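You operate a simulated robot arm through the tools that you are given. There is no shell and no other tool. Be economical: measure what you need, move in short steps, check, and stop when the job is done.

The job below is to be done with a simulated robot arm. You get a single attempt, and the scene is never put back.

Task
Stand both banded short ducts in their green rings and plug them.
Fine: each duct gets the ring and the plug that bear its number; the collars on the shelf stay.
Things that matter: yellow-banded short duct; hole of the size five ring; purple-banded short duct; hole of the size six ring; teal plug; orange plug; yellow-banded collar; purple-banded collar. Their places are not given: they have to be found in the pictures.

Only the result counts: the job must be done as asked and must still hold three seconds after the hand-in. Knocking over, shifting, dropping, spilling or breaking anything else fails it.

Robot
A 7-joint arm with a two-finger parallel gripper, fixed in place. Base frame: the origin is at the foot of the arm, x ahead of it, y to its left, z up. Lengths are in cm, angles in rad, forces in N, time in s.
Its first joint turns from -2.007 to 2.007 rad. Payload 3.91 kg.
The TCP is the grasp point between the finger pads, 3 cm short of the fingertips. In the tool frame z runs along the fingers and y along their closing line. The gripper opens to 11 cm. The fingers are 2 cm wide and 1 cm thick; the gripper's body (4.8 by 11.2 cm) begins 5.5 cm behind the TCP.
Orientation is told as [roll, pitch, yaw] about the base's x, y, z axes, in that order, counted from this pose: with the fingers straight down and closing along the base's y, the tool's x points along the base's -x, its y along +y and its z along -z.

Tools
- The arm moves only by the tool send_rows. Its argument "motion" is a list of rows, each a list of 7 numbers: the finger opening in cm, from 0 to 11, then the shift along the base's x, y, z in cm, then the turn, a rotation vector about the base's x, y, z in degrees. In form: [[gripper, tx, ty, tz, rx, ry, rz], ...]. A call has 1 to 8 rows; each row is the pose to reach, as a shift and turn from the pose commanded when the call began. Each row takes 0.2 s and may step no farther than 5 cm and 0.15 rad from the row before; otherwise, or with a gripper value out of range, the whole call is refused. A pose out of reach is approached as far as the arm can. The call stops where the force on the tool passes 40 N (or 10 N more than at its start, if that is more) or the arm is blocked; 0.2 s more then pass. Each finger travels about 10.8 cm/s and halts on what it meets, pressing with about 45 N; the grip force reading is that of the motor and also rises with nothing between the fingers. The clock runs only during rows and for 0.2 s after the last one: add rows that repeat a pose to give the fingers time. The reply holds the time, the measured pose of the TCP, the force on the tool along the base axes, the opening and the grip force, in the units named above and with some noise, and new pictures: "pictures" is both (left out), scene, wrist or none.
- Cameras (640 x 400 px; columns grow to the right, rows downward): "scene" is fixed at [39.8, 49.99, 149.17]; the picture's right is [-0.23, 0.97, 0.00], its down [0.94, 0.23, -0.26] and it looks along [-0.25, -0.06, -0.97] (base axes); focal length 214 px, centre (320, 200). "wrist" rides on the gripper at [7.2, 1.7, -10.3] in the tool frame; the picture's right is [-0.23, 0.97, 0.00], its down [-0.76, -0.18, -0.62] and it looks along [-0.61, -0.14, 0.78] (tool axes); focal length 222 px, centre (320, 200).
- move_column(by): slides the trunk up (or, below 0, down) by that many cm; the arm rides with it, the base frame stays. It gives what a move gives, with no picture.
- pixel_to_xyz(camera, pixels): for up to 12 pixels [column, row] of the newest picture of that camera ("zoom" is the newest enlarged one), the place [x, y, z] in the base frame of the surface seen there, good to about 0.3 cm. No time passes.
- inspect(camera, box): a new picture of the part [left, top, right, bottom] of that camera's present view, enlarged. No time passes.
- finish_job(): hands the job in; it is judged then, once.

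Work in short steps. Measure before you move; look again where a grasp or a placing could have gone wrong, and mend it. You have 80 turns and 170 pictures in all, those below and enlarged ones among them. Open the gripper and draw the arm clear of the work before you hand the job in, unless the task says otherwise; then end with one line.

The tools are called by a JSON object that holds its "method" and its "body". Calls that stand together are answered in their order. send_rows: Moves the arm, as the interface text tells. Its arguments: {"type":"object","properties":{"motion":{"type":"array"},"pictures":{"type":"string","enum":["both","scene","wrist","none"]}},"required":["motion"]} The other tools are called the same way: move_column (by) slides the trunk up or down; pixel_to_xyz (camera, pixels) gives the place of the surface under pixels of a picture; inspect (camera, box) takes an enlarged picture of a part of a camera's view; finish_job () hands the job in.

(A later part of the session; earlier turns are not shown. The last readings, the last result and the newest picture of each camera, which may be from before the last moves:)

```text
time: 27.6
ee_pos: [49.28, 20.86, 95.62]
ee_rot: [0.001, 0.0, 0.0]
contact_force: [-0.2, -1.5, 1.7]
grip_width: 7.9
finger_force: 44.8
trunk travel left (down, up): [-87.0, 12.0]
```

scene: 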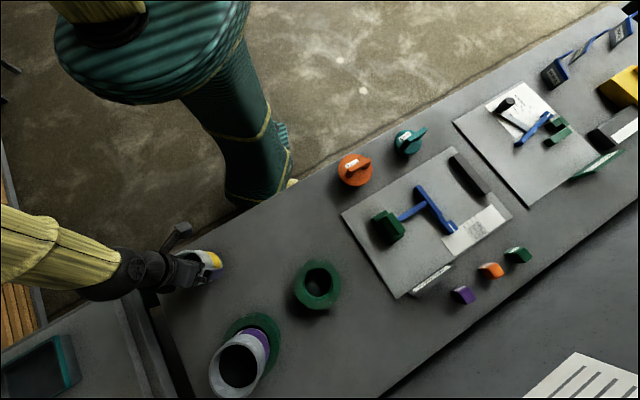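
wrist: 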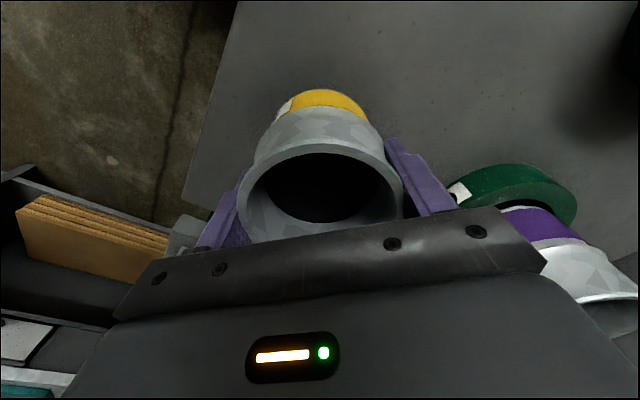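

Held at 7.9. I lift 10 cm and check.

{"method": "send_rows", "body": {"motion": [[6, 0, 0, 1, 0, 0, 0], [6, 0, 0, 4, 0, 0, 0], [6, 0, 0, 7, 0, 0, 0], [6, 0, 0, 10, 0, 0, 0], [6, 0, 0, 10, 0, 0, 0]], "pictures": "wrist"}}

{"method": "pixel_to_xyz", "body": {"camera": "wrist", "pixels": [[320, 152], [280, 160], [360, 158], [252, 180], [390, 177], [243, 200], [400, 195], [300, 154], [340, 153]]}}

```text
time: 28.8
ee_pos: [49.09, 20.83, 105.68]
ee_rot: [0.0, -0.001, -0.001]
contact_force: [-0.1, 0.3, -2.3]
grip_width: 7.92
finger_force: 44.1
trunk travel left (down, up): [-87.0, 12.0]
```

wrist: 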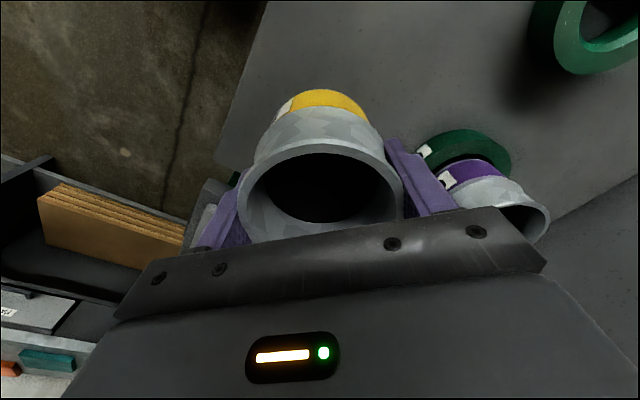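

```text
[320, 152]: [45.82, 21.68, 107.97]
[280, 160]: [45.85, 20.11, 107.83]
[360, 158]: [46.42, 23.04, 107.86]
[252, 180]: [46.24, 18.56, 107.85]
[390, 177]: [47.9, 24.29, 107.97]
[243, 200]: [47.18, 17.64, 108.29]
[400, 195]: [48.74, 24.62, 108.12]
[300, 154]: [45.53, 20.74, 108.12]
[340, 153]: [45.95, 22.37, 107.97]
```

Duct centred in the grip. I carry it to above ring 5: shift (-2.8,+30.25).

{"method": "send_rows", "body": {"motion": [[6, -0.4, 4.5, 0, 0, 0, 0], [6, -0.8, 9, 0, 0, 0, 0], [6, -1.2, 13.5, 0, 0, 0, 0], [6, -1.6, 18, 0, 0, 0, 0], [6, -2, 22.5, 0, 0, 0, 0], [6, -2.4, 27, 0, 0, 0, 0], [6, -2.8, 30.25, 0, 0, 0, 0], [6, -2.8, 30.25, 0, 0, 0, 0]]}}

```text
time: 30.6
ee_pos: [46.3, 50.92, 105.69]
ee_rot: [0.0, 0.001, 0.001]
contact_force: [0.6, 0.7, -1.9]
grip_width: 7.89
finger_force: 45.2
trunk travel left (down, up): [-87.0, 12.0]
```

scene: 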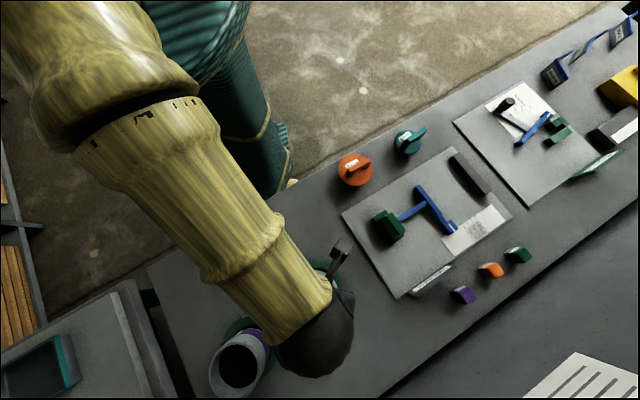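
wrist: 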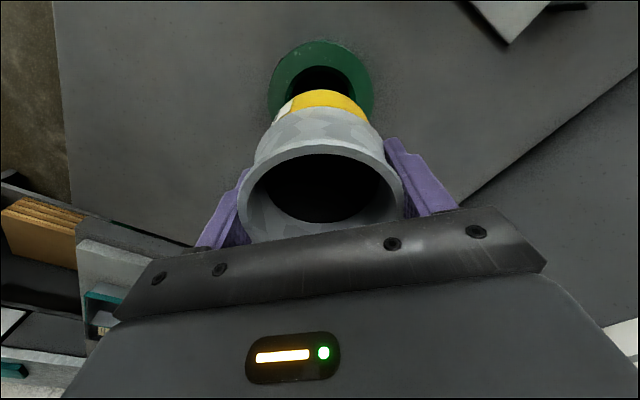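

Aligned in the view (ring centre column 320, duct 321). I nudge (+0.1,+0.15) and descend to the ring mouth.

{"method": "send_rows", "body": {"motion": [[6, 0.1, 0.15, -2, 0, 0, 0], [6, 0.1, 0.15, -4, 0, 0, 0], [6, 0.1, 0.15, -5.5, 0, 0, 0], [6, 0.1, 0.15, -6.5, 0, 0, 0], [6, 0.1, 0.15, -7.2, 0, 0, 0], [6, 0.1, 0.15, -7.2, 0, 0, 0]], "pictures": "wrist"}}

{"method": "inspect", "body": {"camera": "wrist", "box": [220, 20, 420, 170]}}

```text
time: 32.0
ee_pos: [46.44, 51.32, 98.4]
ee_rot: [0.0, -0.001, -0.001]
contact_force: [-0.5, -0.2, -1.9]
grip_width: 7.9
finger_force: 44.5
trunk travel left (down, up): [-87.0, 12.0]
```

wrist: 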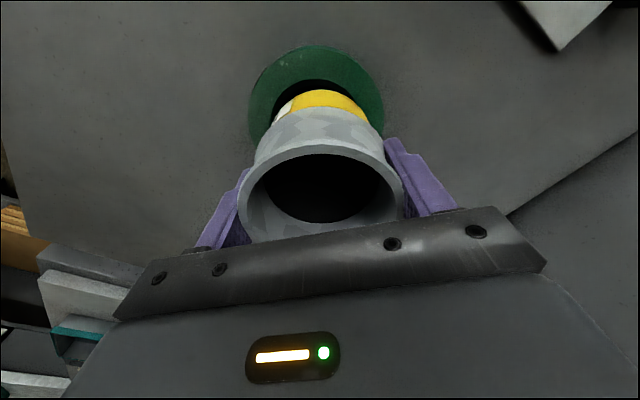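

```text
2.67 times, centred on (320, 95) of wrist
```

zoom: 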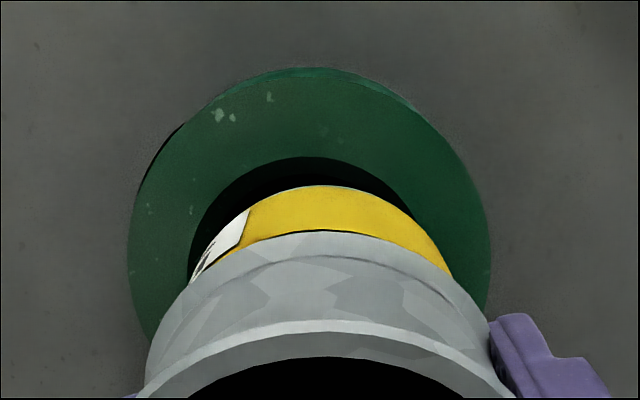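

The ring now looks ~4 px left of the duct axis (≈0.4 cm toward -y); measured y 51.32 agrees. I shift back -0.25 in y and descend gently.

{"method": "send_rows", "body": {"motion": [[6, 0, -0.25, 0, 0, 0, 0], [6, 0, -0.25, -0.5, 0, 0, 0], [6, 0, -0.25, -1, 0, 0, 0], [6, 0, -0.25, -1, 0, 0, 0]], "pictures": "wrist"}}

{"method": "inspect", "body": {"camera": "wrist", "box": [220, 20, 420, 170]}}

```text
time: 33.0
ee_pos: [46.53, 50.95, 97.46]
ee_rot: [0.002, 0.001, 0.001]
contact_force: [-0.3, 0.6, -2.2]
grip_width: 7.91
finger_force: 44.9
trunk travel left (down, up): [-87.0, 12.0]
```

wrist: 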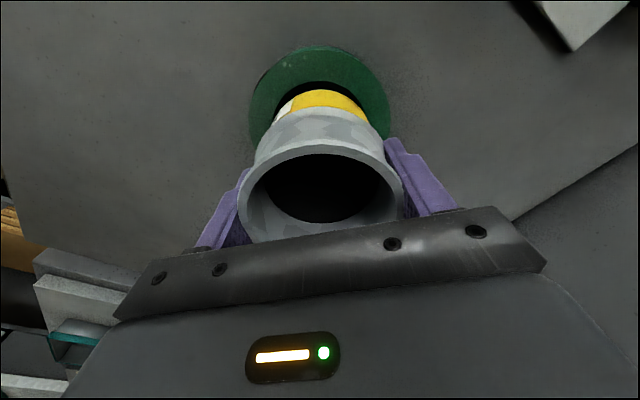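

```text
2.67 times, centred on (320, 95) of wrist
```

zoom: 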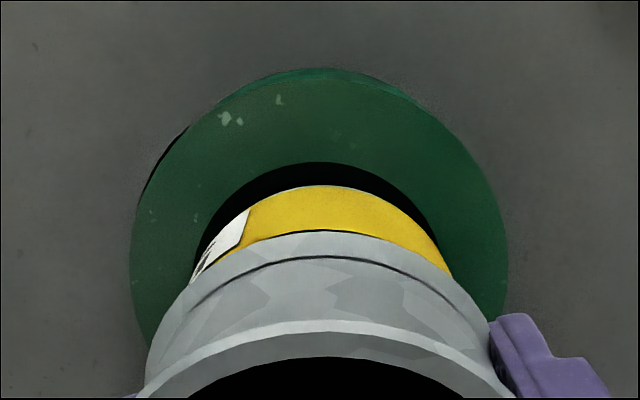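

Now symmetric (ring 130–508, duct centre 321) with no contact and the spigot ~1.6 cm deep. I descend to seating.

{"method": "send_rows", "body": {"motion": [[6, 0, 0, -0.5, 0, 0, 0], [6, 0, 0, -1, 0, 0, 0], [6, 0, 0, -1.3, 0, 0, 0], [6, 0, 0, -1.6, 0, 0, 0], [6, 0, 0, -1.8, 0, 0, 0], [6, 0, 0, -1.8, 0, 0, 0]], "pictures": "wrist"}}

```text
time: 34.4
ee_pos: [46.47, 51.0, 96.17]
ee_rot: [0.003, -0.007, 0.001]
contact_force: [2.1, 0.2, 29.0]
grip_width: 7.9
finger_force: 44.9
trunk travel left (down, up): [-87.0, 12.0]
```

wrist: 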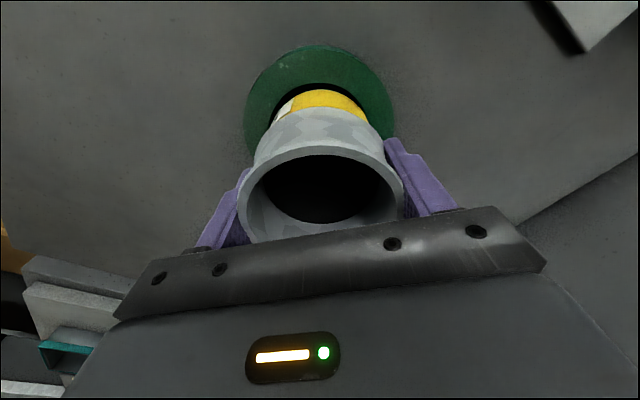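

Contact at z 96.2, same seat offset (+0.5) as the purple one, so it is seated. I release and rise with the column.

{"method": "send_rows", "body": {"motion": [[6, 0, 0, 0.4, 0, 0, 0], [10.5, 0, 0, 0.4, 0, 0, 0], [10.5, 0, 0, 0.4, 0, 0, 0]], "pictures": "none"}}

{"method": "send_rows", "body": {"motion": [[10.5, 0, 0, 2, 0, 0, 0], [10.5, 0, 0, 5, 0, 0, 0], [10.5, 0, 0, 9, 0, 0, 0], [10.5, 0, 0, 13, 0, 0, 0], [10.5, 0, 0, 13, 0, 0, 0]]}}

```text
time: 35.2
ee_pos: [46.44, 50.97, 96.16]
ee_rot: [-0.002, 0.001, 0.001]
contact_force: [-0.5, 0.2, 0.3]
grip_width: 10.54
finger_force: 0.1
trunk travel left (down, up): [-87.0, 12.0]
```

```text
time: 36.4
ee_pos: [46.71, 50.95, 108.87]
ee_rot: [-0.001, 0.0, 0.001]
contact_force: [1.4, 0.0, 0.1]
grip_width: 10.51
finger_force: 0.2
trunk travel left (down, up): [-87.0, 12.0]
```

scene: 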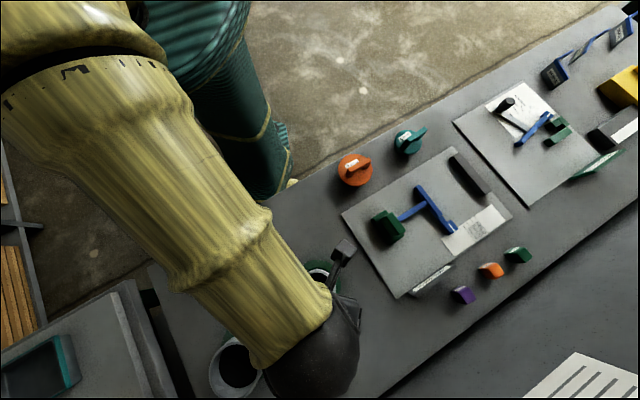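
wrist: 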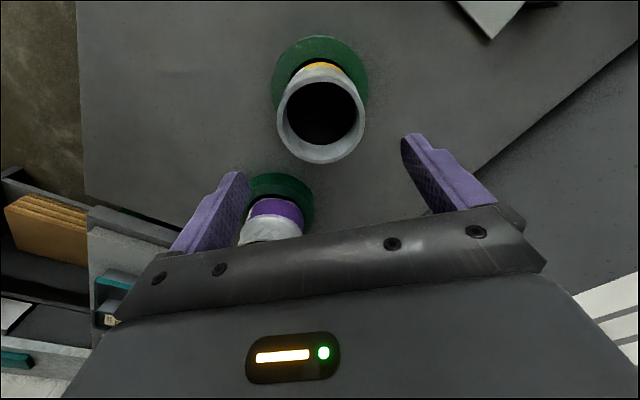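

Both ducts stand in their rings. Now the plugs: I zoom on each and measure handle bars and discs.

{"method": "inspect", "body": {"camera": "scene", "box": [330, 145, 382, 192]}}

{"method": "inspect", "body": {"camera": "scene", "box": [385, 120, 437, 160]}}

{"method": "pixel_to_xyz", "body": {"camera": "scene", "pixels": [[352, 170.5], [356, 167.5], [360, 164.5], [366, 160.5], [369, 158.5], [345, 175], [355, 183], [406, 143], [411, 139], [416, 135.5], [421, 132], [414, 148]]}}

```text
8.51 times, centred on (356, 168) of scene
```

zoom: 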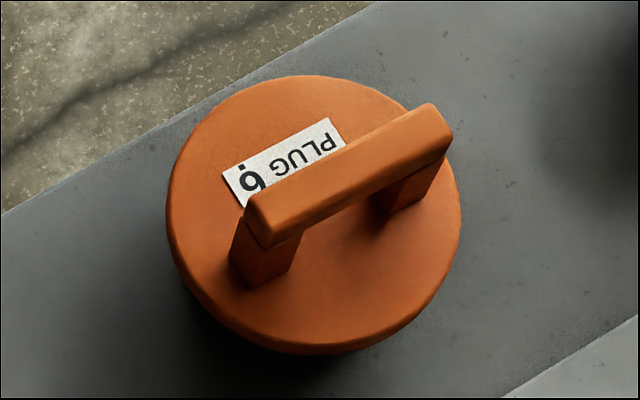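

```text
10.00 times, centred on (411, 140) of scene
```

zoom: 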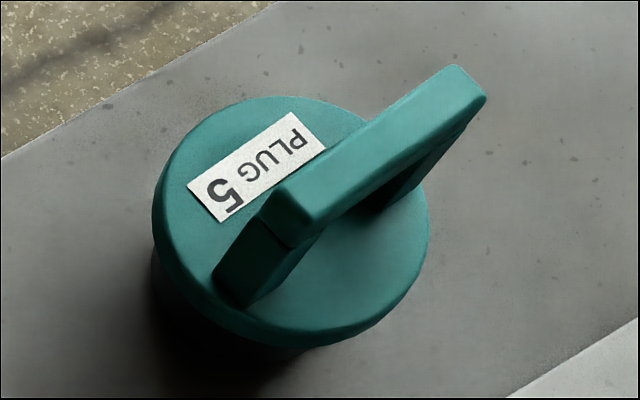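

```text
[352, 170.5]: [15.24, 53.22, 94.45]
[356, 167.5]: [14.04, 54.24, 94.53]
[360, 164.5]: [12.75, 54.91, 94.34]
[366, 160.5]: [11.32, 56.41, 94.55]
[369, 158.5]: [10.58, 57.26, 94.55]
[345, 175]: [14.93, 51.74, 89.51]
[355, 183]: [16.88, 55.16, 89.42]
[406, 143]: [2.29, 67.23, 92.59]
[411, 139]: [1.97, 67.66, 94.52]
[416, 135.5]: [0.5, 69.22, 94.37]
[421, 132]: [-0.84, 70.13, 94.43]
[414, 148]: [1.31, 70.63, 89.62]
```

Handles: orange bar mid ≈ (12.9,55.2), teal bar mid ≈ (0.7,69); tops z≈94.5, discs z≈89.5, bars at ~139°, so I need yaw -41°. I get more exact bar/disc points and move over the orange plug.

{"method": "pixel_to_xyz", "body": {"camera": "scene", "pixels": [[349.6, 169.9], [369.8, 159], [359.7, 164.4], [409.4, 140.8], [425.6, 128.5], [417.5, 134.7]]}}

{"method": "send_rows", "body": {"motion": [[9, -4.5, 0.5, 0, 0, 0, -6], [9, -9, 1, 0, 0, 0, -12], [9, -13.5, 1.5, 0, 0, 0, -18], [9, -18, 2, 0, 0, 0, -24], [9, -22.5, 2.5, 0, 0, 0, -30], [9, -27, 3, 0, 0, 0, -36], [9, -31, 4, 0, 0, 0, -41], [9, -31, 4, 0, 0, 0, -41]]}}

```text
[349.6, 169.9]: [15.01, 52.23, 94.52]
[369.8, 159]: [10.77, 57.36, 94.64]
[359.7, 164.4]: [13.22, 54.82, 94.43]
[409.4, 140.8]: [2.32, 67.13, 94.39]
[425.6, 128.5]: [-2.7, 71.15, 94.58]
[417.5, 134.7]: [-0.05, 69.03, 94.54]
```

```text
time: 38.2
ee_pos: [15.76, 55.43, 109.21]
ee_rot: [0.0, 0.0, -0.717]
contact_force: [0.6, -0.2, 0.1]
grip_width: 9.01
finger_force: 0.1
trunk travel left (down, up): [-87.0, 12.0]
```

scene: 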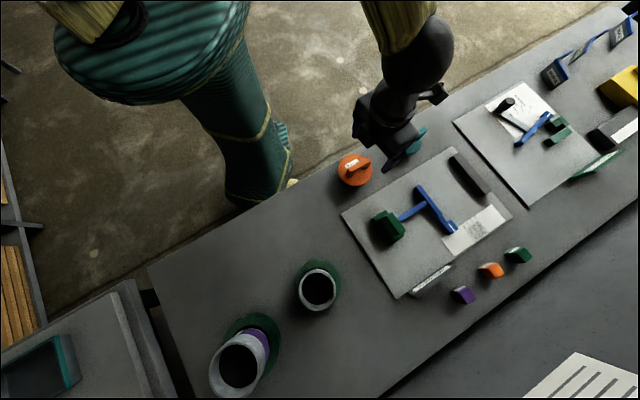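
wrist: 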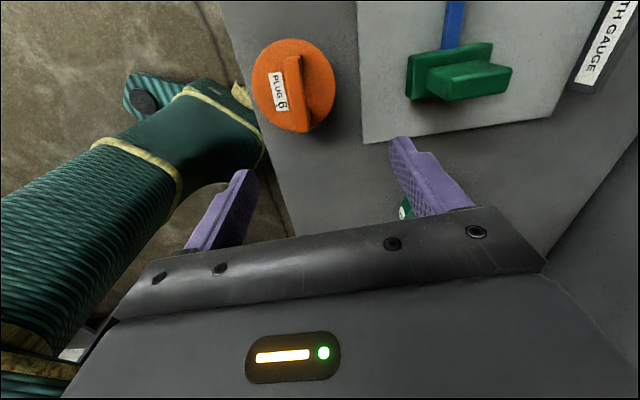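

Now I measure the bar in this wrist view (ends around (292,58) and (300,128)).

{"method": "inspect", "body": {"camera": "wrist", "box": [240, 30, 350, 140]}}

```text
3.64 times, centred on (295, 85) of wrist
```

zoom: 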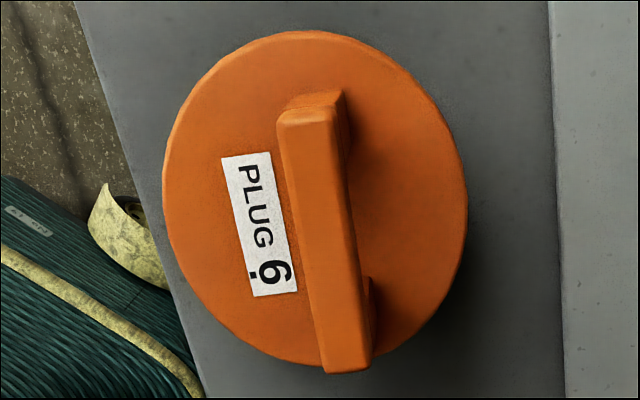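

{"method": "pixel_to_xyz", "body": {"camera": "zoom", "pixels": [[305, 120], [310, 150], [315, 180], [322, 220], [330, 260], [337, 300], [346, 350], [170, 200], [460, 200], [315, 36], [380, 80], [215, 330]]}}

```text
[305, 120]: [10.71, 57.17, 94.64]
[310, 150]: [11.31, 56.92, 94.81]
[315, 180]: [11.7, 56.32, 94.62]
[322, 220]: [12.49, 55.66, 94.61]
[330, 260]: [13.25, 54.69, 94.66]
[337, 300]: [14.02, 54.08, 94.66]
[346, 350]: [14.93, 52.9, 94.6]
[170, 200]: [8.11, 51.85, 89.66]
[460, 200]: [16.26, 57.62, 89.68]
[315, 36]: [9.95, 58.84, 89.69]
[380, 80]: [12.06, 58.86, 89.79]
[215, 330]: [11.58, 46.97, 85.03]
```

Bar runs along -45° with mid ≈ (12.85,55.05). I rotate to yaw -45°, shift (-2.9,-0.4), set 5 cm opening and descend to 98 for a check.

{"method": "send_rows", "body": {"motion": [[5, -1.5, -0.2, 0, 0, 0, -4], [5, -2.9, -0.4, 0, 0, 0, -4], [5, -2.9, -0.4, -4, 0, 0, -4], [5, -2.9, -0.4, -8, 0, 0, -4], [5, -2.9, -0.4, -10.5, 0, 0, -4], [5, -2.9, -0.4, -10.5, 0, 0, -4]]}}

```text
time: 39.6
ee_pos: [12.44, 54.81, 98.52]
ee_rot: [-0.001, 0.0, -0.785]
contact_force: [-0.4, -0.2, -0.4]
grip_width: 5.01
finger_force: 0.1
trunk travel left (down, up): [-87.0, 12.0]
```

scene: 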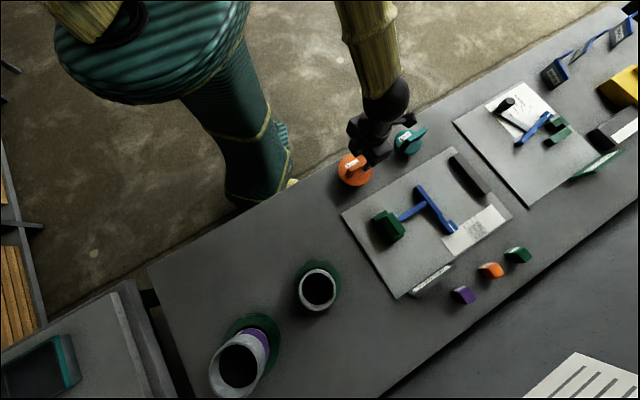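
wrist: 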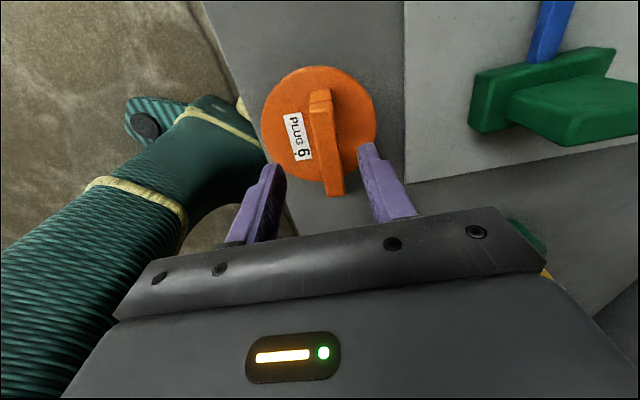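

Bar lies between the fingers. I re-measure the bar here to trim the final offset.

{"method": "inspect", "body": {"camera": "wrist", "box": [250, 55, 390, 205]}}

{"method": "pixel_to_xyz", "body": {"camera": "wrist", "pixels": [[320, 98], [323, 120], [327, 145], [331, 165], [336, 188], [275, 168], [367, 148], [264, 120], [374, 118], [318, 68], [300, 177]]}}

```text
2.67 times, centred on (320, 130) of wrist
```

zoom: 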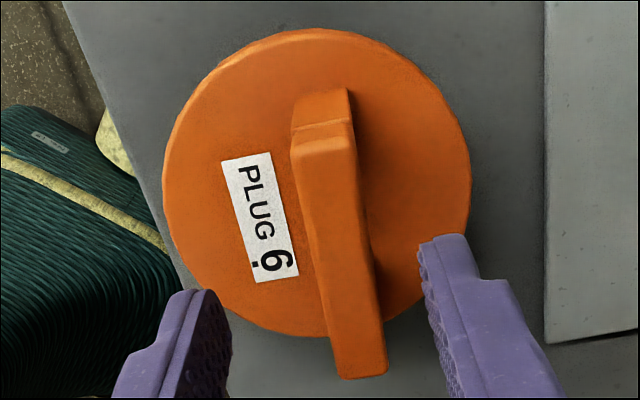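

```text
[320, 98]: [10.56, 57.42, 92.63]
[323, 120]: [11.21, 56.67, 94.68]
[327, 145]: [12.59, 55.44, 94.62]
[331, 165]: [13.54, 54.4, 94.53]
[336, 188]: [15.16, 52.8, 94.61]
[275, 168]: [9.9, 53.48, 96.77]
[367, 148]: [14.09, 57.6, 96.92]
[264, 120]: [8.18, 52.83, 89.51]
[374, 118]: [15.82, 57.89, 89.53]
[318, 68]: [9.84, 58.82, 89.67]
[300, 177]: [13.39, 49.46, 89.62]
```

I need the disc centre relative to the bar (handle may be off-centre), so I sample the disc edge in a fresh zoom.

{"method": "inspect", "body": {"camera": "wrist", "box": [250, 55, 390, 205]}}

{"method": "pixel_to_xyz", "body": {"camera": "zoom", "pixels": [[305, 36], [226, 82], [170, 190], [185, 240], [215, 285], [280, 332], [414, 92], [462, 160], [464, 205], [448, 235], [350, 40], [300, 328]]}}

{"method": "pixel_to_xyz", "body": {"camera": "zoom", "pixels": [[302, 152], [352, 148], [312, 250], [366, 245], [338, 372], [384, 366], [325, 145], [360, 370], [305, 130], [345, 128], [350, 96], [297, 106]]}}

```text
2.67 times, centred on (320, 130) of wrist
```

zoom: 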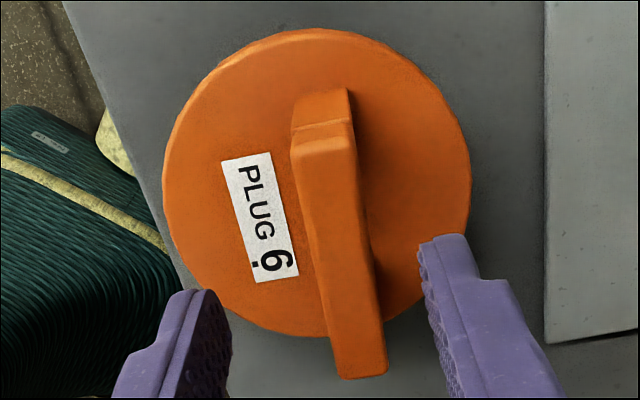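

```text
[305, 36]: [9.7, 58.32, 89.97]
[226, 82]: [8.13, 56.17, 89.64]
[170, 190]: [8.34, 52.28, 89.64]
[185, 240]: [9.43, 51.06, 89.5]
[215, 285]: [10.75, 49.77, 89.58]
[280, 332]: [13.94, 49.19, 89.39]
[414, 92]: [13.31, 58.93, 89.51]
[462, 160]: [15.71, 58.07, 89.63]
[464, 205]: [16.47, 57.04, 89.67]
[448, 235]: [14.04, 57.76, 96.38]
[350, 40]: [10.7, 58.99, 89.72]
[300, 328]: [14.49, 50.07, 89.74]
```

```text
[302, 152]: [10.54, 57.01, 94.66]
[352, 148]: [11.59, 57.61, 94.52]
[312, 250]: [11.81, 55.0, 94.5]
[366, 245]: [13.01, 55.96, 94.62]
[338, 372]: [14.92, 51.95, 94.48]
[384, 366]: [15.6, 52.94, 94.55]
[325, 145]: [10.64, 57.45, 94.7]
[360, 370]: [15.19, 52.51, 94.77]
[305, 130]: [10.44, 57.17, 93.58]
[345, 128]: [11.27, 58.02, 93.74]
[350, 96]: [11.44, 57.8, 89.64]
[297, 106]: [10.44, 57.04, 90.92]
```

Disc centre ≈ (12.55,54.4), bar mid ≈ (13.16,54.88): the handle is ~0.7 cm off-centre across the bar. I shift (0.65,0.1), yaw -2.5°, and descend to z≈93.6.

{"method": "send_rows", "body": {"motion": [[5, 0.65, 0.1, 0, 0, 0, -2.5], [5, 0.65, 0.1, -2, 0, 0, -2.5], [5, 0.65, 0.1, -3.5, 0, 0, -2.5], [5, 0.65, 0.1, -5, 0, 0, -2.5], [5, 0.65, 0.1, -5, 0, 0, -2.5]], "pictures": "wrist"}}

{"method": "send_rows", "body": {"motion": [[3, 0, 0, 0, 0, 0, 0], [0.5, 0, 0, 0, 0, 0, 0], [0.5, 0, 0, 0, 0, 0, 0], [0.5, 0, 0, 0, 0, 0, 0], [0.5, 0, 0, 0, 0, 0, 0]], "pictures": "wrist"}}

```text
time: 40.8
ee_pos: [13.14, 54.72, 93.51]
ee_rot: [0.001, 0.0, -0.83]
contact_force: [-0.2, -0.9, -0.4]
grip_width: 5.04
finger_force: 0.1
trunk travel left (down, up): [-87.0, 12.0]
```

wrist: 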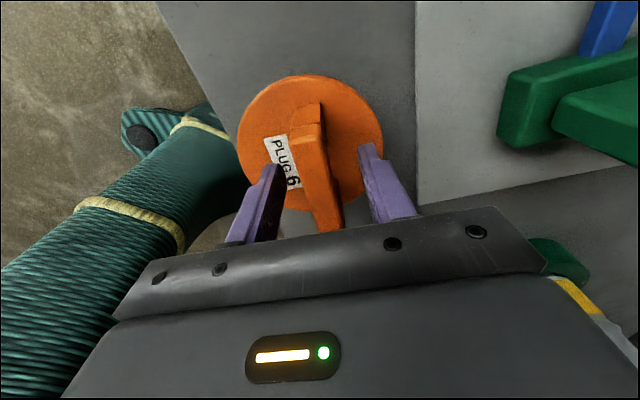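

```text
time: 42.0
ee_pos: [13.05, 54.73, 93.47]
ee_rot: [-0.001, 0.001, -0.829]
contact_force: [0.9, -0.3, -0.3]
grip_width: 1.56
finger_force: 45.2
trunk travel left (down, up): [-87.0, 12.0]
```

wrist: 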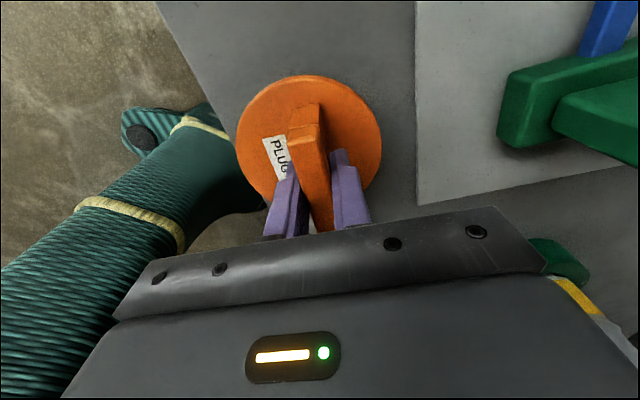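

Bar gripped at 1.56 cm. I lift 12 cm and measure the disc in the grip.

{"method": "send_rows", "body": {"motion": [[0.5, 0, 0, 1, 0, 0, 0], [0.5, 0, 0, 4, 0, 0, 0], [0.5, 0, 0, 8, 0, 0, 0], [0.5, 0, 0, 12, 0, 0, 0], [0.5, 0, 0, 16, 0, 0, 0], [0.5, 0, 0, 16, 0, 0, 0]], "pictures": "wrist"}}

{"method": "inspect", "body": {"camera": "wrist", "box": [220, 60, 400, 220]}}

```text
time: 43.4
ee_pos: [13.4, 54.73, 109.66]
ee_rot: [-0.001, -0.002, -0.829]
contact_force: [0.0, -0.3, -1.9]
grip_width: 1.53
finger_force: 45.1
trunk travel left (down, up): [-87.0, 12.0]
```

wrist: 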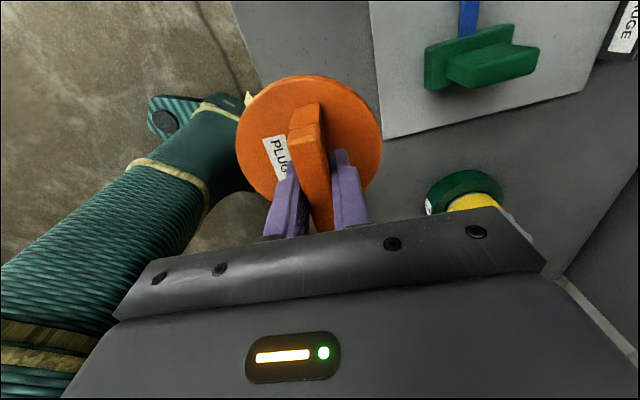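

```text
2.50 times, centred on (310, 140) of wrist
```

zoom: 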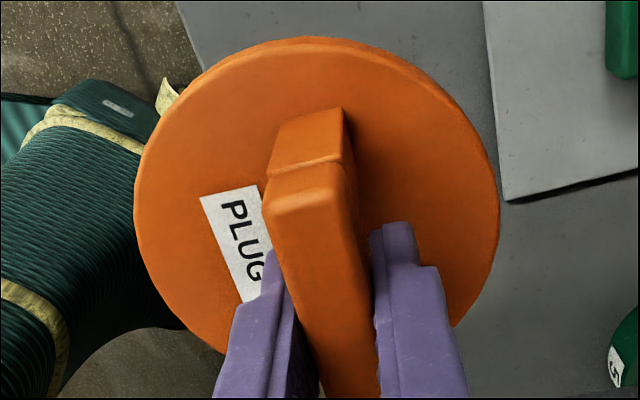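

I sample the disc's edge in this zoom to get its centre relative to the TCP (13.3,54.73).

{"method": "pixel_to_xyz", "body": {"camera": "zoom", "pixels": [[141, 200], [162, 130], [216, 74], [300, 48], [380, 66], [443, 114], [486, 175], [494, 220], [476, 290], [155, 260], [195, 318], [330, 220]]}}

```text
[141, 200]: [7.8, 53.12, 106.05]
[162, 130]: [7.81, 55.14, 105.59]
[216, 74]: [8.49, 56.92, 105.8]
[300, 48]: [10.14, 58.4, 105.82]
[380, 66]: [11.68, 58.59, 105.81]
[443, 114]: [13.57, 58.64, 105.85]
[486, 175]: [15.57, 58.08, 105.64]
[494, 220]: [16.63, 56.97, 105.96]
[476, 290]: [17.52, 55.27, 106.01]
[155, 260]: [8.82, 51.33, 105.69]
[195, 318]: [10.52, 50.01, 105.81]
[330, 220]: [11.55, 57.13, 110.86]
```

Plug centre sits ~0.8 cm along -tool-y from the TCP. Next I measure the two duct rims from the scene to fix target centres.

{"method": "inspect", "body": {"camera": "scene", "box": [290, 250, 350, 320]}}

{"method": "inspect", "body": {"camera": "scene", "box": [200, 318, 280, 400]}}

```text
5.71 times, centred on (320, 285) of scene
```

zoom: 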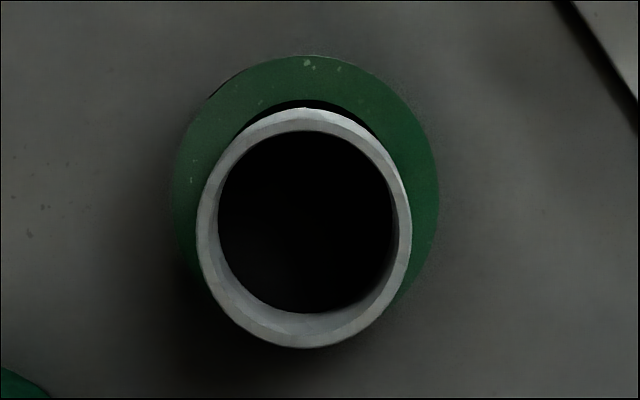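

```text
4.88 times, centred on (240, 359) of scene
```

zoom: 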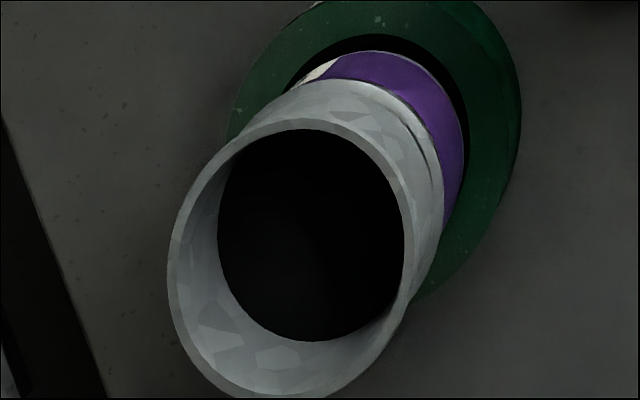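

{"method": "pixel_to_xyz", "body": {"camera": "zoom", "pixels": [[173, 285], [300, 125], [408, 235], [265, 393], [210, 175], [378, 160], [195, 360], [385, 345]]}}

{"method": "pixel_to_xyz", "body": {"camera": "scene", "pixels": [[299.2, 289.4], [335.4, 289.4], [317, 270.3], [317.4, 309.9], [304.2, 275.7], [330.2, 275.7], [304.2, 304.1], [330.2, 304.1]]}}

```text
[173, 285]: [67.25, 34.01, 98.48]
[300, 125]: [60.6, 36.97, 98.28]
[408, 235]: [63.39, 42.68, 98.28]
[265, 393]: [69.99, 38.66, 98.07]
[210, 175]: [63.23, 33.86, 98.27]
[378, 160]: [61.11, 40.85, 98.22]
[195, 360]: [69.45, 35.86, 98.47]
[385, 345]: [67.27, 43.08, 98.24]
```

```text
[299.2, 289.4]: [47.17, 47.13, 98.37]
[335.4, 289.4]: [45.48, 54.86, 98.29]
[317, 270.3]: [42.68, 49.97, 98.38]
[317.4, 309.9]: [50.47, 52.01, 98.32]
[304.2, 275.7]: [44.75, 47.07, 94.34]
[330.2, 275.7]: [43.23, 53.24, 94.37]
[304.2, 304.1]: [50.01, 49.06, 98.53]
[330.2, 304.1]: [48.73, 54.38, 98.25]
```

Rims: purple centre (65.28,38.25), yellow (46.45,51.0), z≈98.3. Because of the off-centre handle and the reach limit, I'll bring plug 6 with yaw +90° (offset pointing outward). First leg: move and rotate.

{"method": "send_rows", "body": {"motion": [[0.5, 3, -0.97, 0.5, 0, 0, 8.1], [0.5, 6, -1.94, 1, 0, 0, 16.2], [0.5, 9, -2.91, 1.5, 0, 0, 24.3], [0.5, 12, -3.88, 2, 0, 0, 32.4], [0.5, 15, -4.85, 2, 0, 0, 40.5], [0.5, 18, -5.82, 2, 0, 0, 48.6], [0.5, 21, -6.79, 2, 0, 0, 56.7], [0.5, 24, -7.76, 2, 0, 0, 64.8]], "pictures": "none"}}

{"method": "send_rows", "body": {"motion": [[0.5, 3, -0.97, 0, 0, 0, 8.1], [0.5, 6, -1.94, 0, 0, 0, 16.2], [0.5, 9, -2.91, 0, 0, 0, 24.3], [0.5, 12, -3.88, 0, 0, 0, 32.4], [0.5, 15, -4.85, 0, 0, 0, 40.5], [0.5, 18, -5.82, 0, 0, 0, 48.6], [0.5, 21, -6.79, 0, 0, 0, 56.7], [0.5, 23, -7.3, 0, 0, 0, 64.8]]}}

```text
time: 45.2
ee_pos: [37.6, 46.73, 111.63]
ee_rot: [0.002, 0.001, 0.303]
contact_force: [0.4, -0.1, -2.5]
grip_width: 1.52
finger_force: 45.2
trunk travel left (down, up): [-87.0, 12.0]
```

```text
time: 47.0
ee_pos: [60.57, 39.81, 111.55]
ee_rot: [0.0, 0.0, 1.434]
contact_force: [1.1, 0.7, -2.2]
grip_width: 1.54
finger_force: 45.0
trunk travel left (down, up): [-87.0, 12.0]
```

scene: 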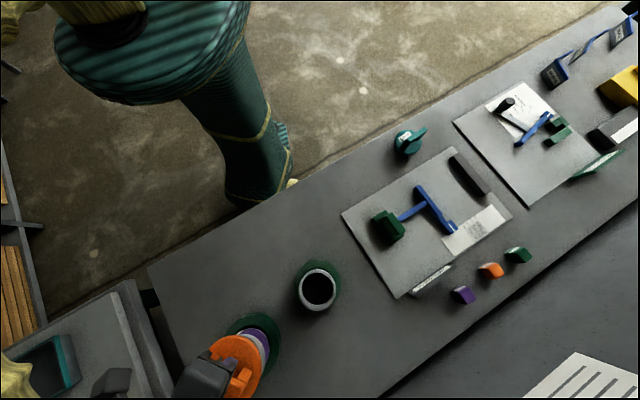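
wrist: 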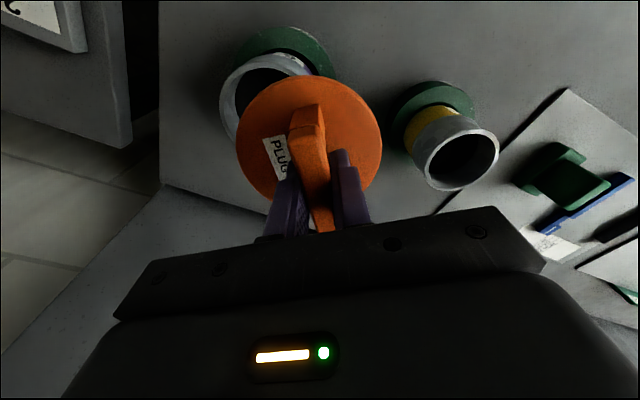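

Plug hovers near duct 6 at yaw 82°. I move to TCP (64.5,38.35) and lower to z≈109, then compare disc and rim.

{"method": "send_rows", "body": {"motion": [[0.5, 2, -0.8, 0, 0, 0, 0], [0.5, 3.95, -1.46, 0, 0, 0, 0], [0.5, 3.95, -1.46, -1.5, 0, 0, 0], [0.5, 3.95, -1.46, -2.6, 0, 0, 0], [0.5, 3.95, -1.46, -2.6, 0, 0, 0]]}}

{"method": "inspect", "body": {"camera": "wrist", "box": [220, 50, 410, 220]}}

{"method": "inspect", "body": {"camera": "scene", "box": [190, 300, 290, 400]}}

```text
time: 48.2
ee_pos: [64.12, 38.24, 108.92]
ee_rot: [0.0, -0.001, 1.432]
contact_force: [-0.2, -0.1, -2.7]
grip_width: 1.53
finger_force: 44.9
trunk travel left (down, up): [-87.0, 12.0]
```

scene: 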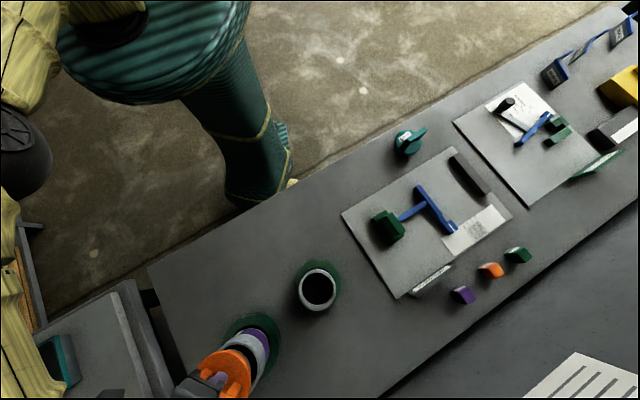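
wrist: 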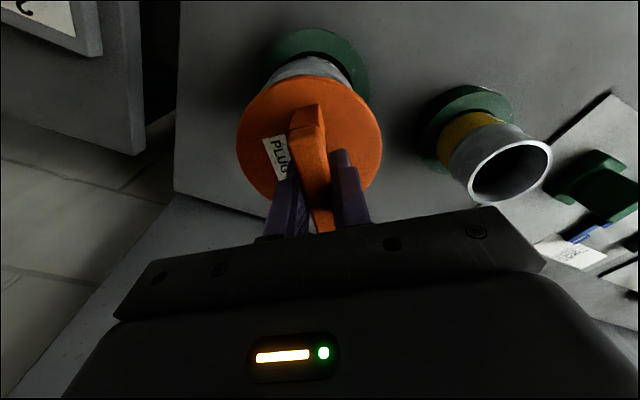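

```text
2.35 times, centred on (315, 135) of wrist
```

zoom: 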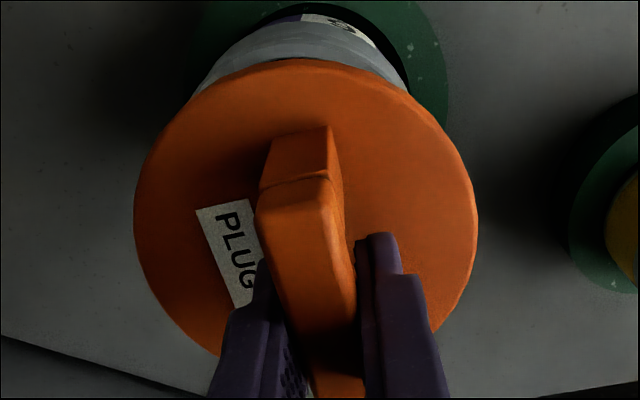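

```text
4.00 times, centred on (240, 350) of scene
```

zoom: 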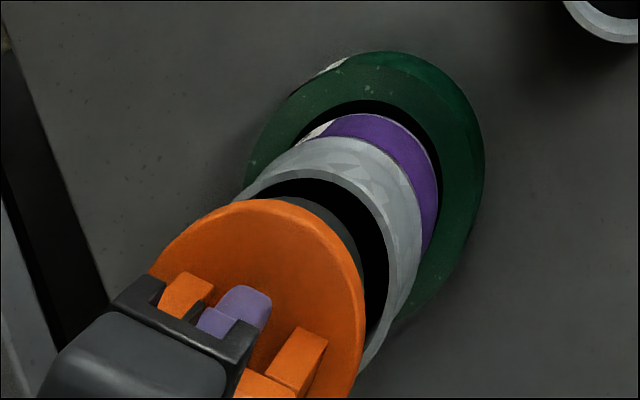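

I measure the disc edge points here for its true centre over the duct.

{"method": "inspect", "body": {"camera": "wrist", "box": [220, 20, 410, 220]}}

{"method": "pixel_to_xyz", "body": {"camera": "wrist", "pixels": [[239, 145], [248, 115], [268, 93], [310, 79], [345, 90], [370, 117], [379, 150], [373, 175], [246, 170], [262, 192], [300, 50], [330, 40]]}}

{"method": "pixel_to_xyz", "body": {"camera": "scene", "pixels": [[199.3, 366], [225, 401], [248, 370], [220, 352], [235, 352], [245, 360], [208, 358]]}}

```text
2.00 times, centred on (315, 120) of wrist
```

zoom: 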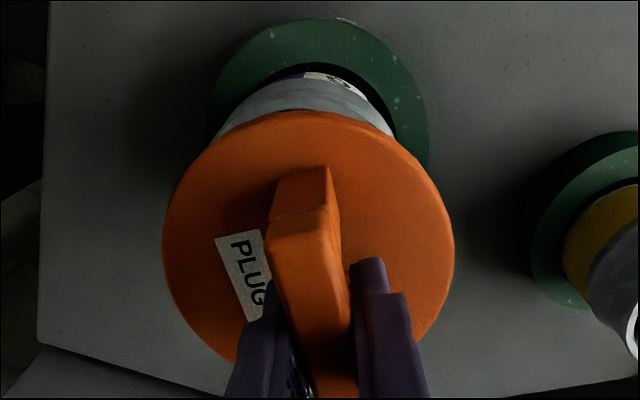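

```text
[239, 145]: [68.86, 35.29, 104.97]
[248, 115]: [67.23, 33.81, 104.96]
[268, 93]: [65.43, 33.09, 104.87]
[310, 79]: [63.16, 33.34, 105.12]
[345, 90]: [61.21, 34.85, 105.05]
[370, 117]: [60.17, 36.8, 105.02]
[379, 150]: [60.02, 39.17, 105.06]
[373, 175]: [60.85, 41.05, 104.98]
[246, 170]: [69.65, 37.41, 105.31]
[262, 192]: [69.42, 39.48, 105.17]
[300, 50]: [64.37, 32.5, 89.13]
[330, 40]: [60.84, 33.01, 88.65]
```

```text
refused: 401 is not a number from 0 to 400
```

Disc centre is (64.87,37.98); the duct in the arm frame is ≈ (65.05,38.25). I shift (+0.2,+0.25), lower 1.3 cm (plug bottom ≈ 99.1, just over the rim) and compare.

{"method": "send_rows", "body": {"motion": [[0.5, 0.2, 0.25, 0, 0, 0, 0], [0.5, 0.2, 0.25, -0.7, 0, 0, 0], [0.5, 0.2, 0.25, -1.3, 0, 0, 0], [0.5, 0.2, 0.25, -1.3, 0, 0, 0]]}}

{"method": "inspect", "body": {"camera": "scene", "box": [190, 300, 290, 400]}}

{"method": "inspect", "body": {"camera": "wrist", "box": [220, 20, 410, 220]}}

```text
time: 49.2
ee_pos: [64.35, 38.51, 107.56]
ee_rot: [0.001, 0.0, 1.434]
contact_force: [-0.6, -0.3, -2.6]
grip_width: 1.56
finger_force: 44.8
trunk travel left (down, up): [-87.0, 12.0]
```

scene: 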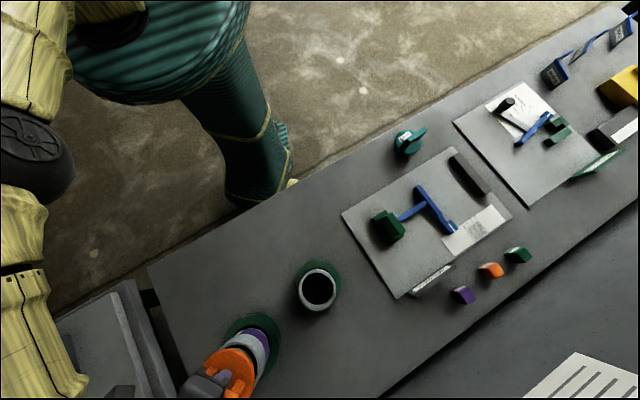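
wrist: 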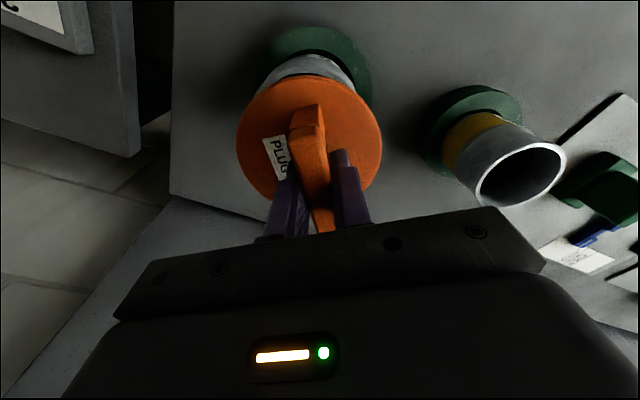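

```text
4.00 times, centred on (240, 350) of scene
```

zoom: 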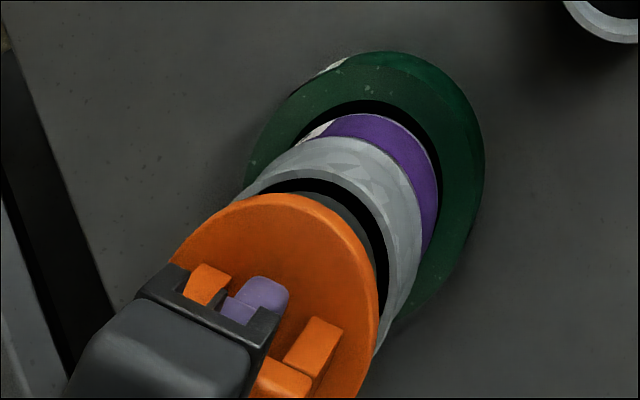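

```text
2.00 times, centred on (315, 120) of wrist
```

zoom: 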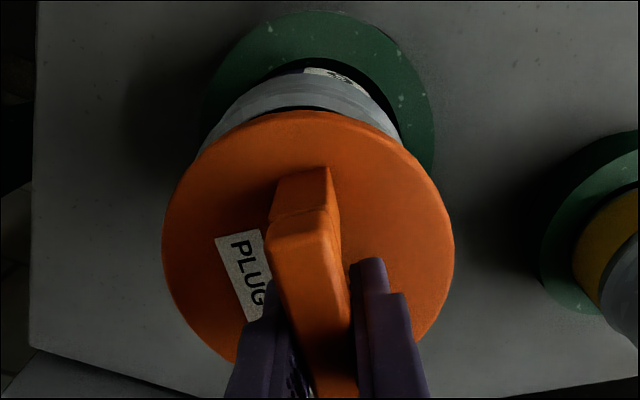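

Looks aligned laterally. I check the ring's and rim's visible arcs in the same wrist frame.

{"method": "pixel_to_xyz", "body": {"camera": "zoom", "pixels": [[325, 16], [265, 34], [388, 46], [422, 95], [430, 130], [215, 95], [300, 106], [250, 118], [360, 112], [395, 132], [215, 140], [300, 90]]}}

{"method": "inspect", "body": {"camera": "wrist", "box": [250, 40, 370, 100]}}

```text
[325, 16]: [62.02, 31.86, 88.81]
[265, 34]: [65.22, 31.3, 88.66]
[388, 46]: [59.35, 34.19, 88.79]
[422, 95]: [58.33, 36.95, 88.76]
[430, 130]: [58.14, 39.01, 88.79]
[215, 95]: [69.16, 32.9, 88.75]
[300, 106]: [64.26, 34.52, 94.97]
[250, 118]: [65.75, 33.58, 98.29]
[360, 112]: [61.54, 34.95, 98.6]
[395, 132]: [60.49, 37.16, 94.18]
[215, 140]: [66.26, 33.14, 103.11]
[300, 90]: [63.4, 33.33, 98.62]
```

```text
5.33 times, centred on (310, 70) of wrist
```

zoom: 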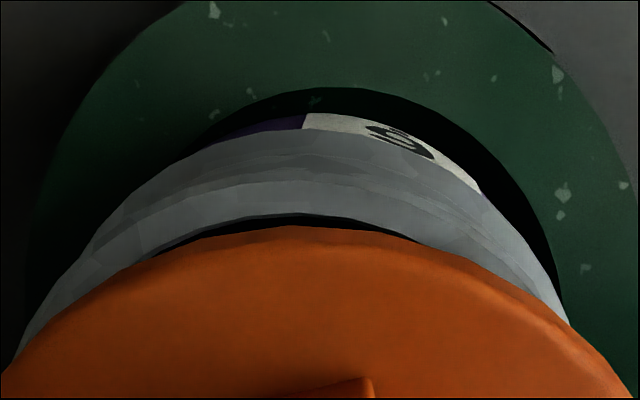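

Ring centre in this frame ≈ (65.05,38.3), plug centre ≈ (65.07,38.23): aligned. I descend in small steps.

{"method": "send_rows", "body": {"motion": [[0.5, 0, 0, -0.5, 0, 0, 0], [0.5, 0, 0, -1, 0, 0, 0], [0.5, 0, 0, -1.5, 0, 0, 0], [0.5, 0, 0, -2, 0, 0, 0], [0.5, 0, 0, -2, 0, 0, 0]]}}

```text
time: 50.4
ee_pos: [64.46, 38.59, 105.47]
ee_rot: [0.0, 0.0, 1.434]
contact_force: [0.2, 0.6, -2.5]
grip_width: 1.54
finger_force: 44.6
trunk travel left (down, up): [-87.0, 12.0]
```

scene: 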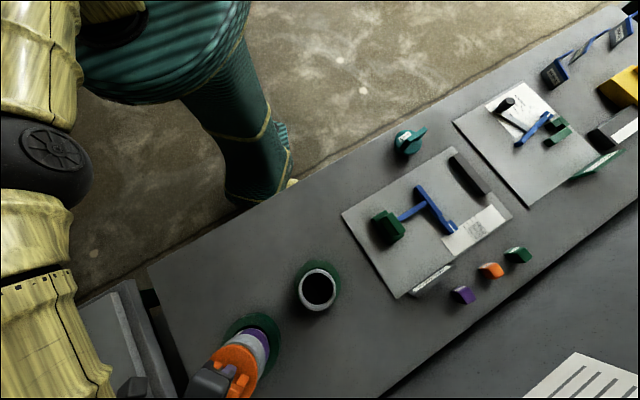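
wrist: 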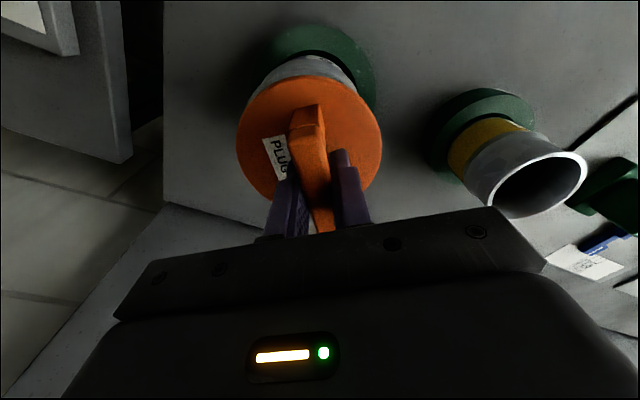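

The plug's skirt is ~1.3 cm into the duct without contact. I continue down to seat it.

{"method": "send_rows", "body": {"motion": [[0.5, 0, 0, -0.5, 0, 0, 0], [0.5, 0, 0, -1, 0, 0, 0], [0.5, 0, 0, -1.5, 0, 0, 0], [0.5, 0, 0, -2, 0, 0, 0], [0.5, 0, 0, -2.4, 0, 0, 0], [0.5, 0, 0, -2.8, 0, 0, 0], [0.5, 0, 0, -2.8, 0, 0, 0]]}}

{"method": "inspect", "body": {"camera": "scene", "box": [190, 300, 290, 400]}}

```text
time: 52.0
ee_pos: [64.43, 38.26, 103.48]
ee_rot: [-0.005, -0.004, 1.433]
contact_force: [0.8, -0.3, 27.5]
grip_width: 1.55
finger_force: 45.1
trunk travel left (down, up): [-87.0, 12.0]
```

scene: 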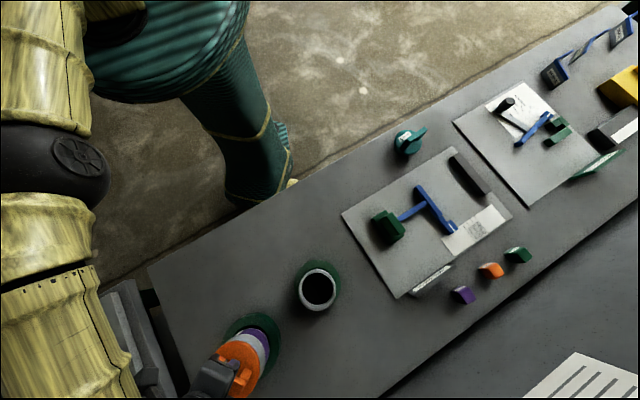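
wrist: 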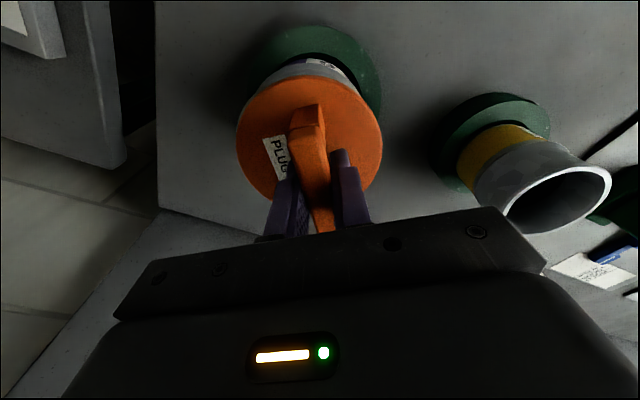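

```text
4.00 times, centred on (240, 350) of scene
```

zoom: 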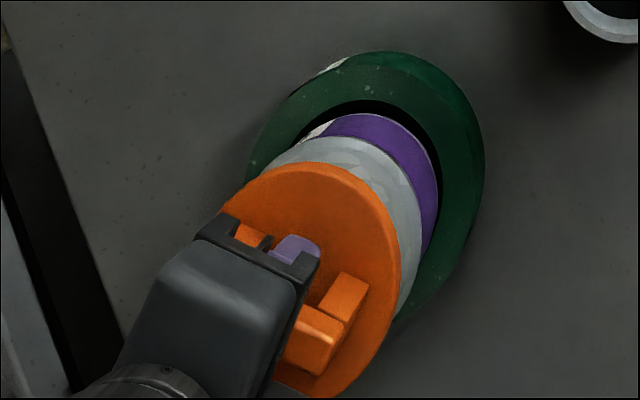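

Flange is seated on the rim (27 N, disc evenly on top). I relax, open to 4 cm and rise.

{"method": "send_rows", "body": {"motion": [[0.5, 0, 0, 0.7, 0, 0, 0], [4, 0, 0, 0.7, 0, 0, 0], [4, 0, 0, 0.7, 0, 0, 0], [4, 0, 0, 0.7, 0, 0, 0]], "pictures": "none"}}

{"method": "send_rows", "body": {"motion": [[4, 0, 0, 1, 0, 0, 0], [4, 0, 0, 3, 0, 0, 0], [4, 0, 0, 6, 0, 0, 0], [4, 0, 0, 9, 0, 0, 0], [4, 0, 0, 9, 0, 0, 0]]}}

{"method": "inspect", "body": {"camera": "scene", "box": [190, 300, 290, 400]}}

```text
time: 53.0
ee_pos: [64.28, 38.42, 103.47]
ee_rot: [0.0, 0.0, 1.434]
contact_force: [0.1, -0.9, 0.0]
grip_width: 3.98
finger_force: 0.0
trunk travel left (down, up): [-87.0, 12.0]
```

```text
time: 54.2
ee_pos: [64.42, 38.38, 112.67]
ee_rot: [0.002, 0.0, 1.433]
contact_force: [-0.1, 0.6, -0.5]
grip_width: 4.0
finger_force: 0.1
trunk travel left (down, up): [-87.0, 12.0]
```

scene: 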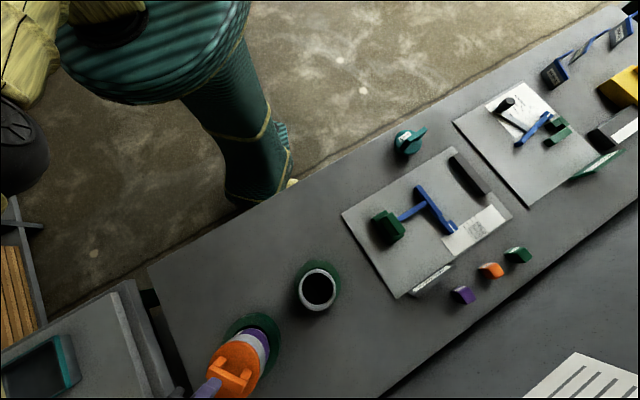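
wrist: 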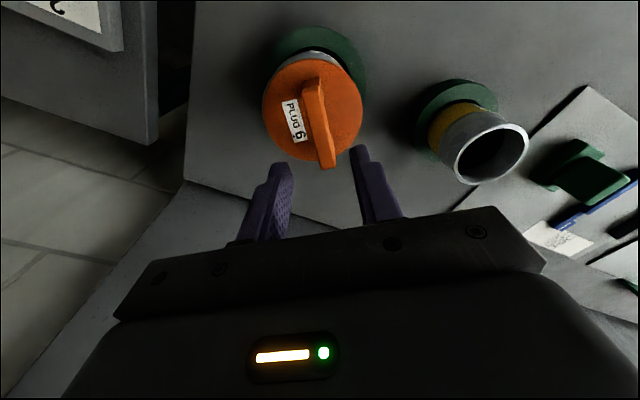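

```text
4.00 times, centred on (240, 350) of scene
```

zoom: 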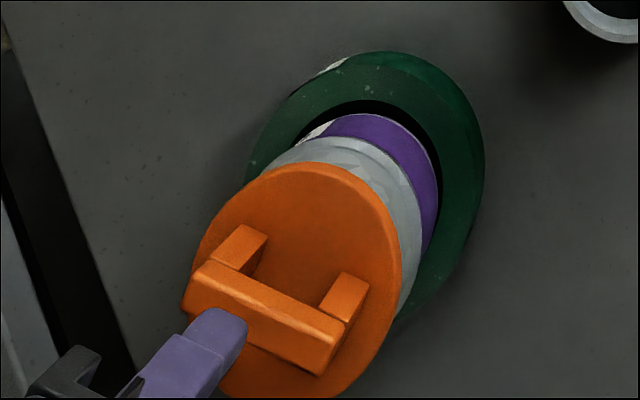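

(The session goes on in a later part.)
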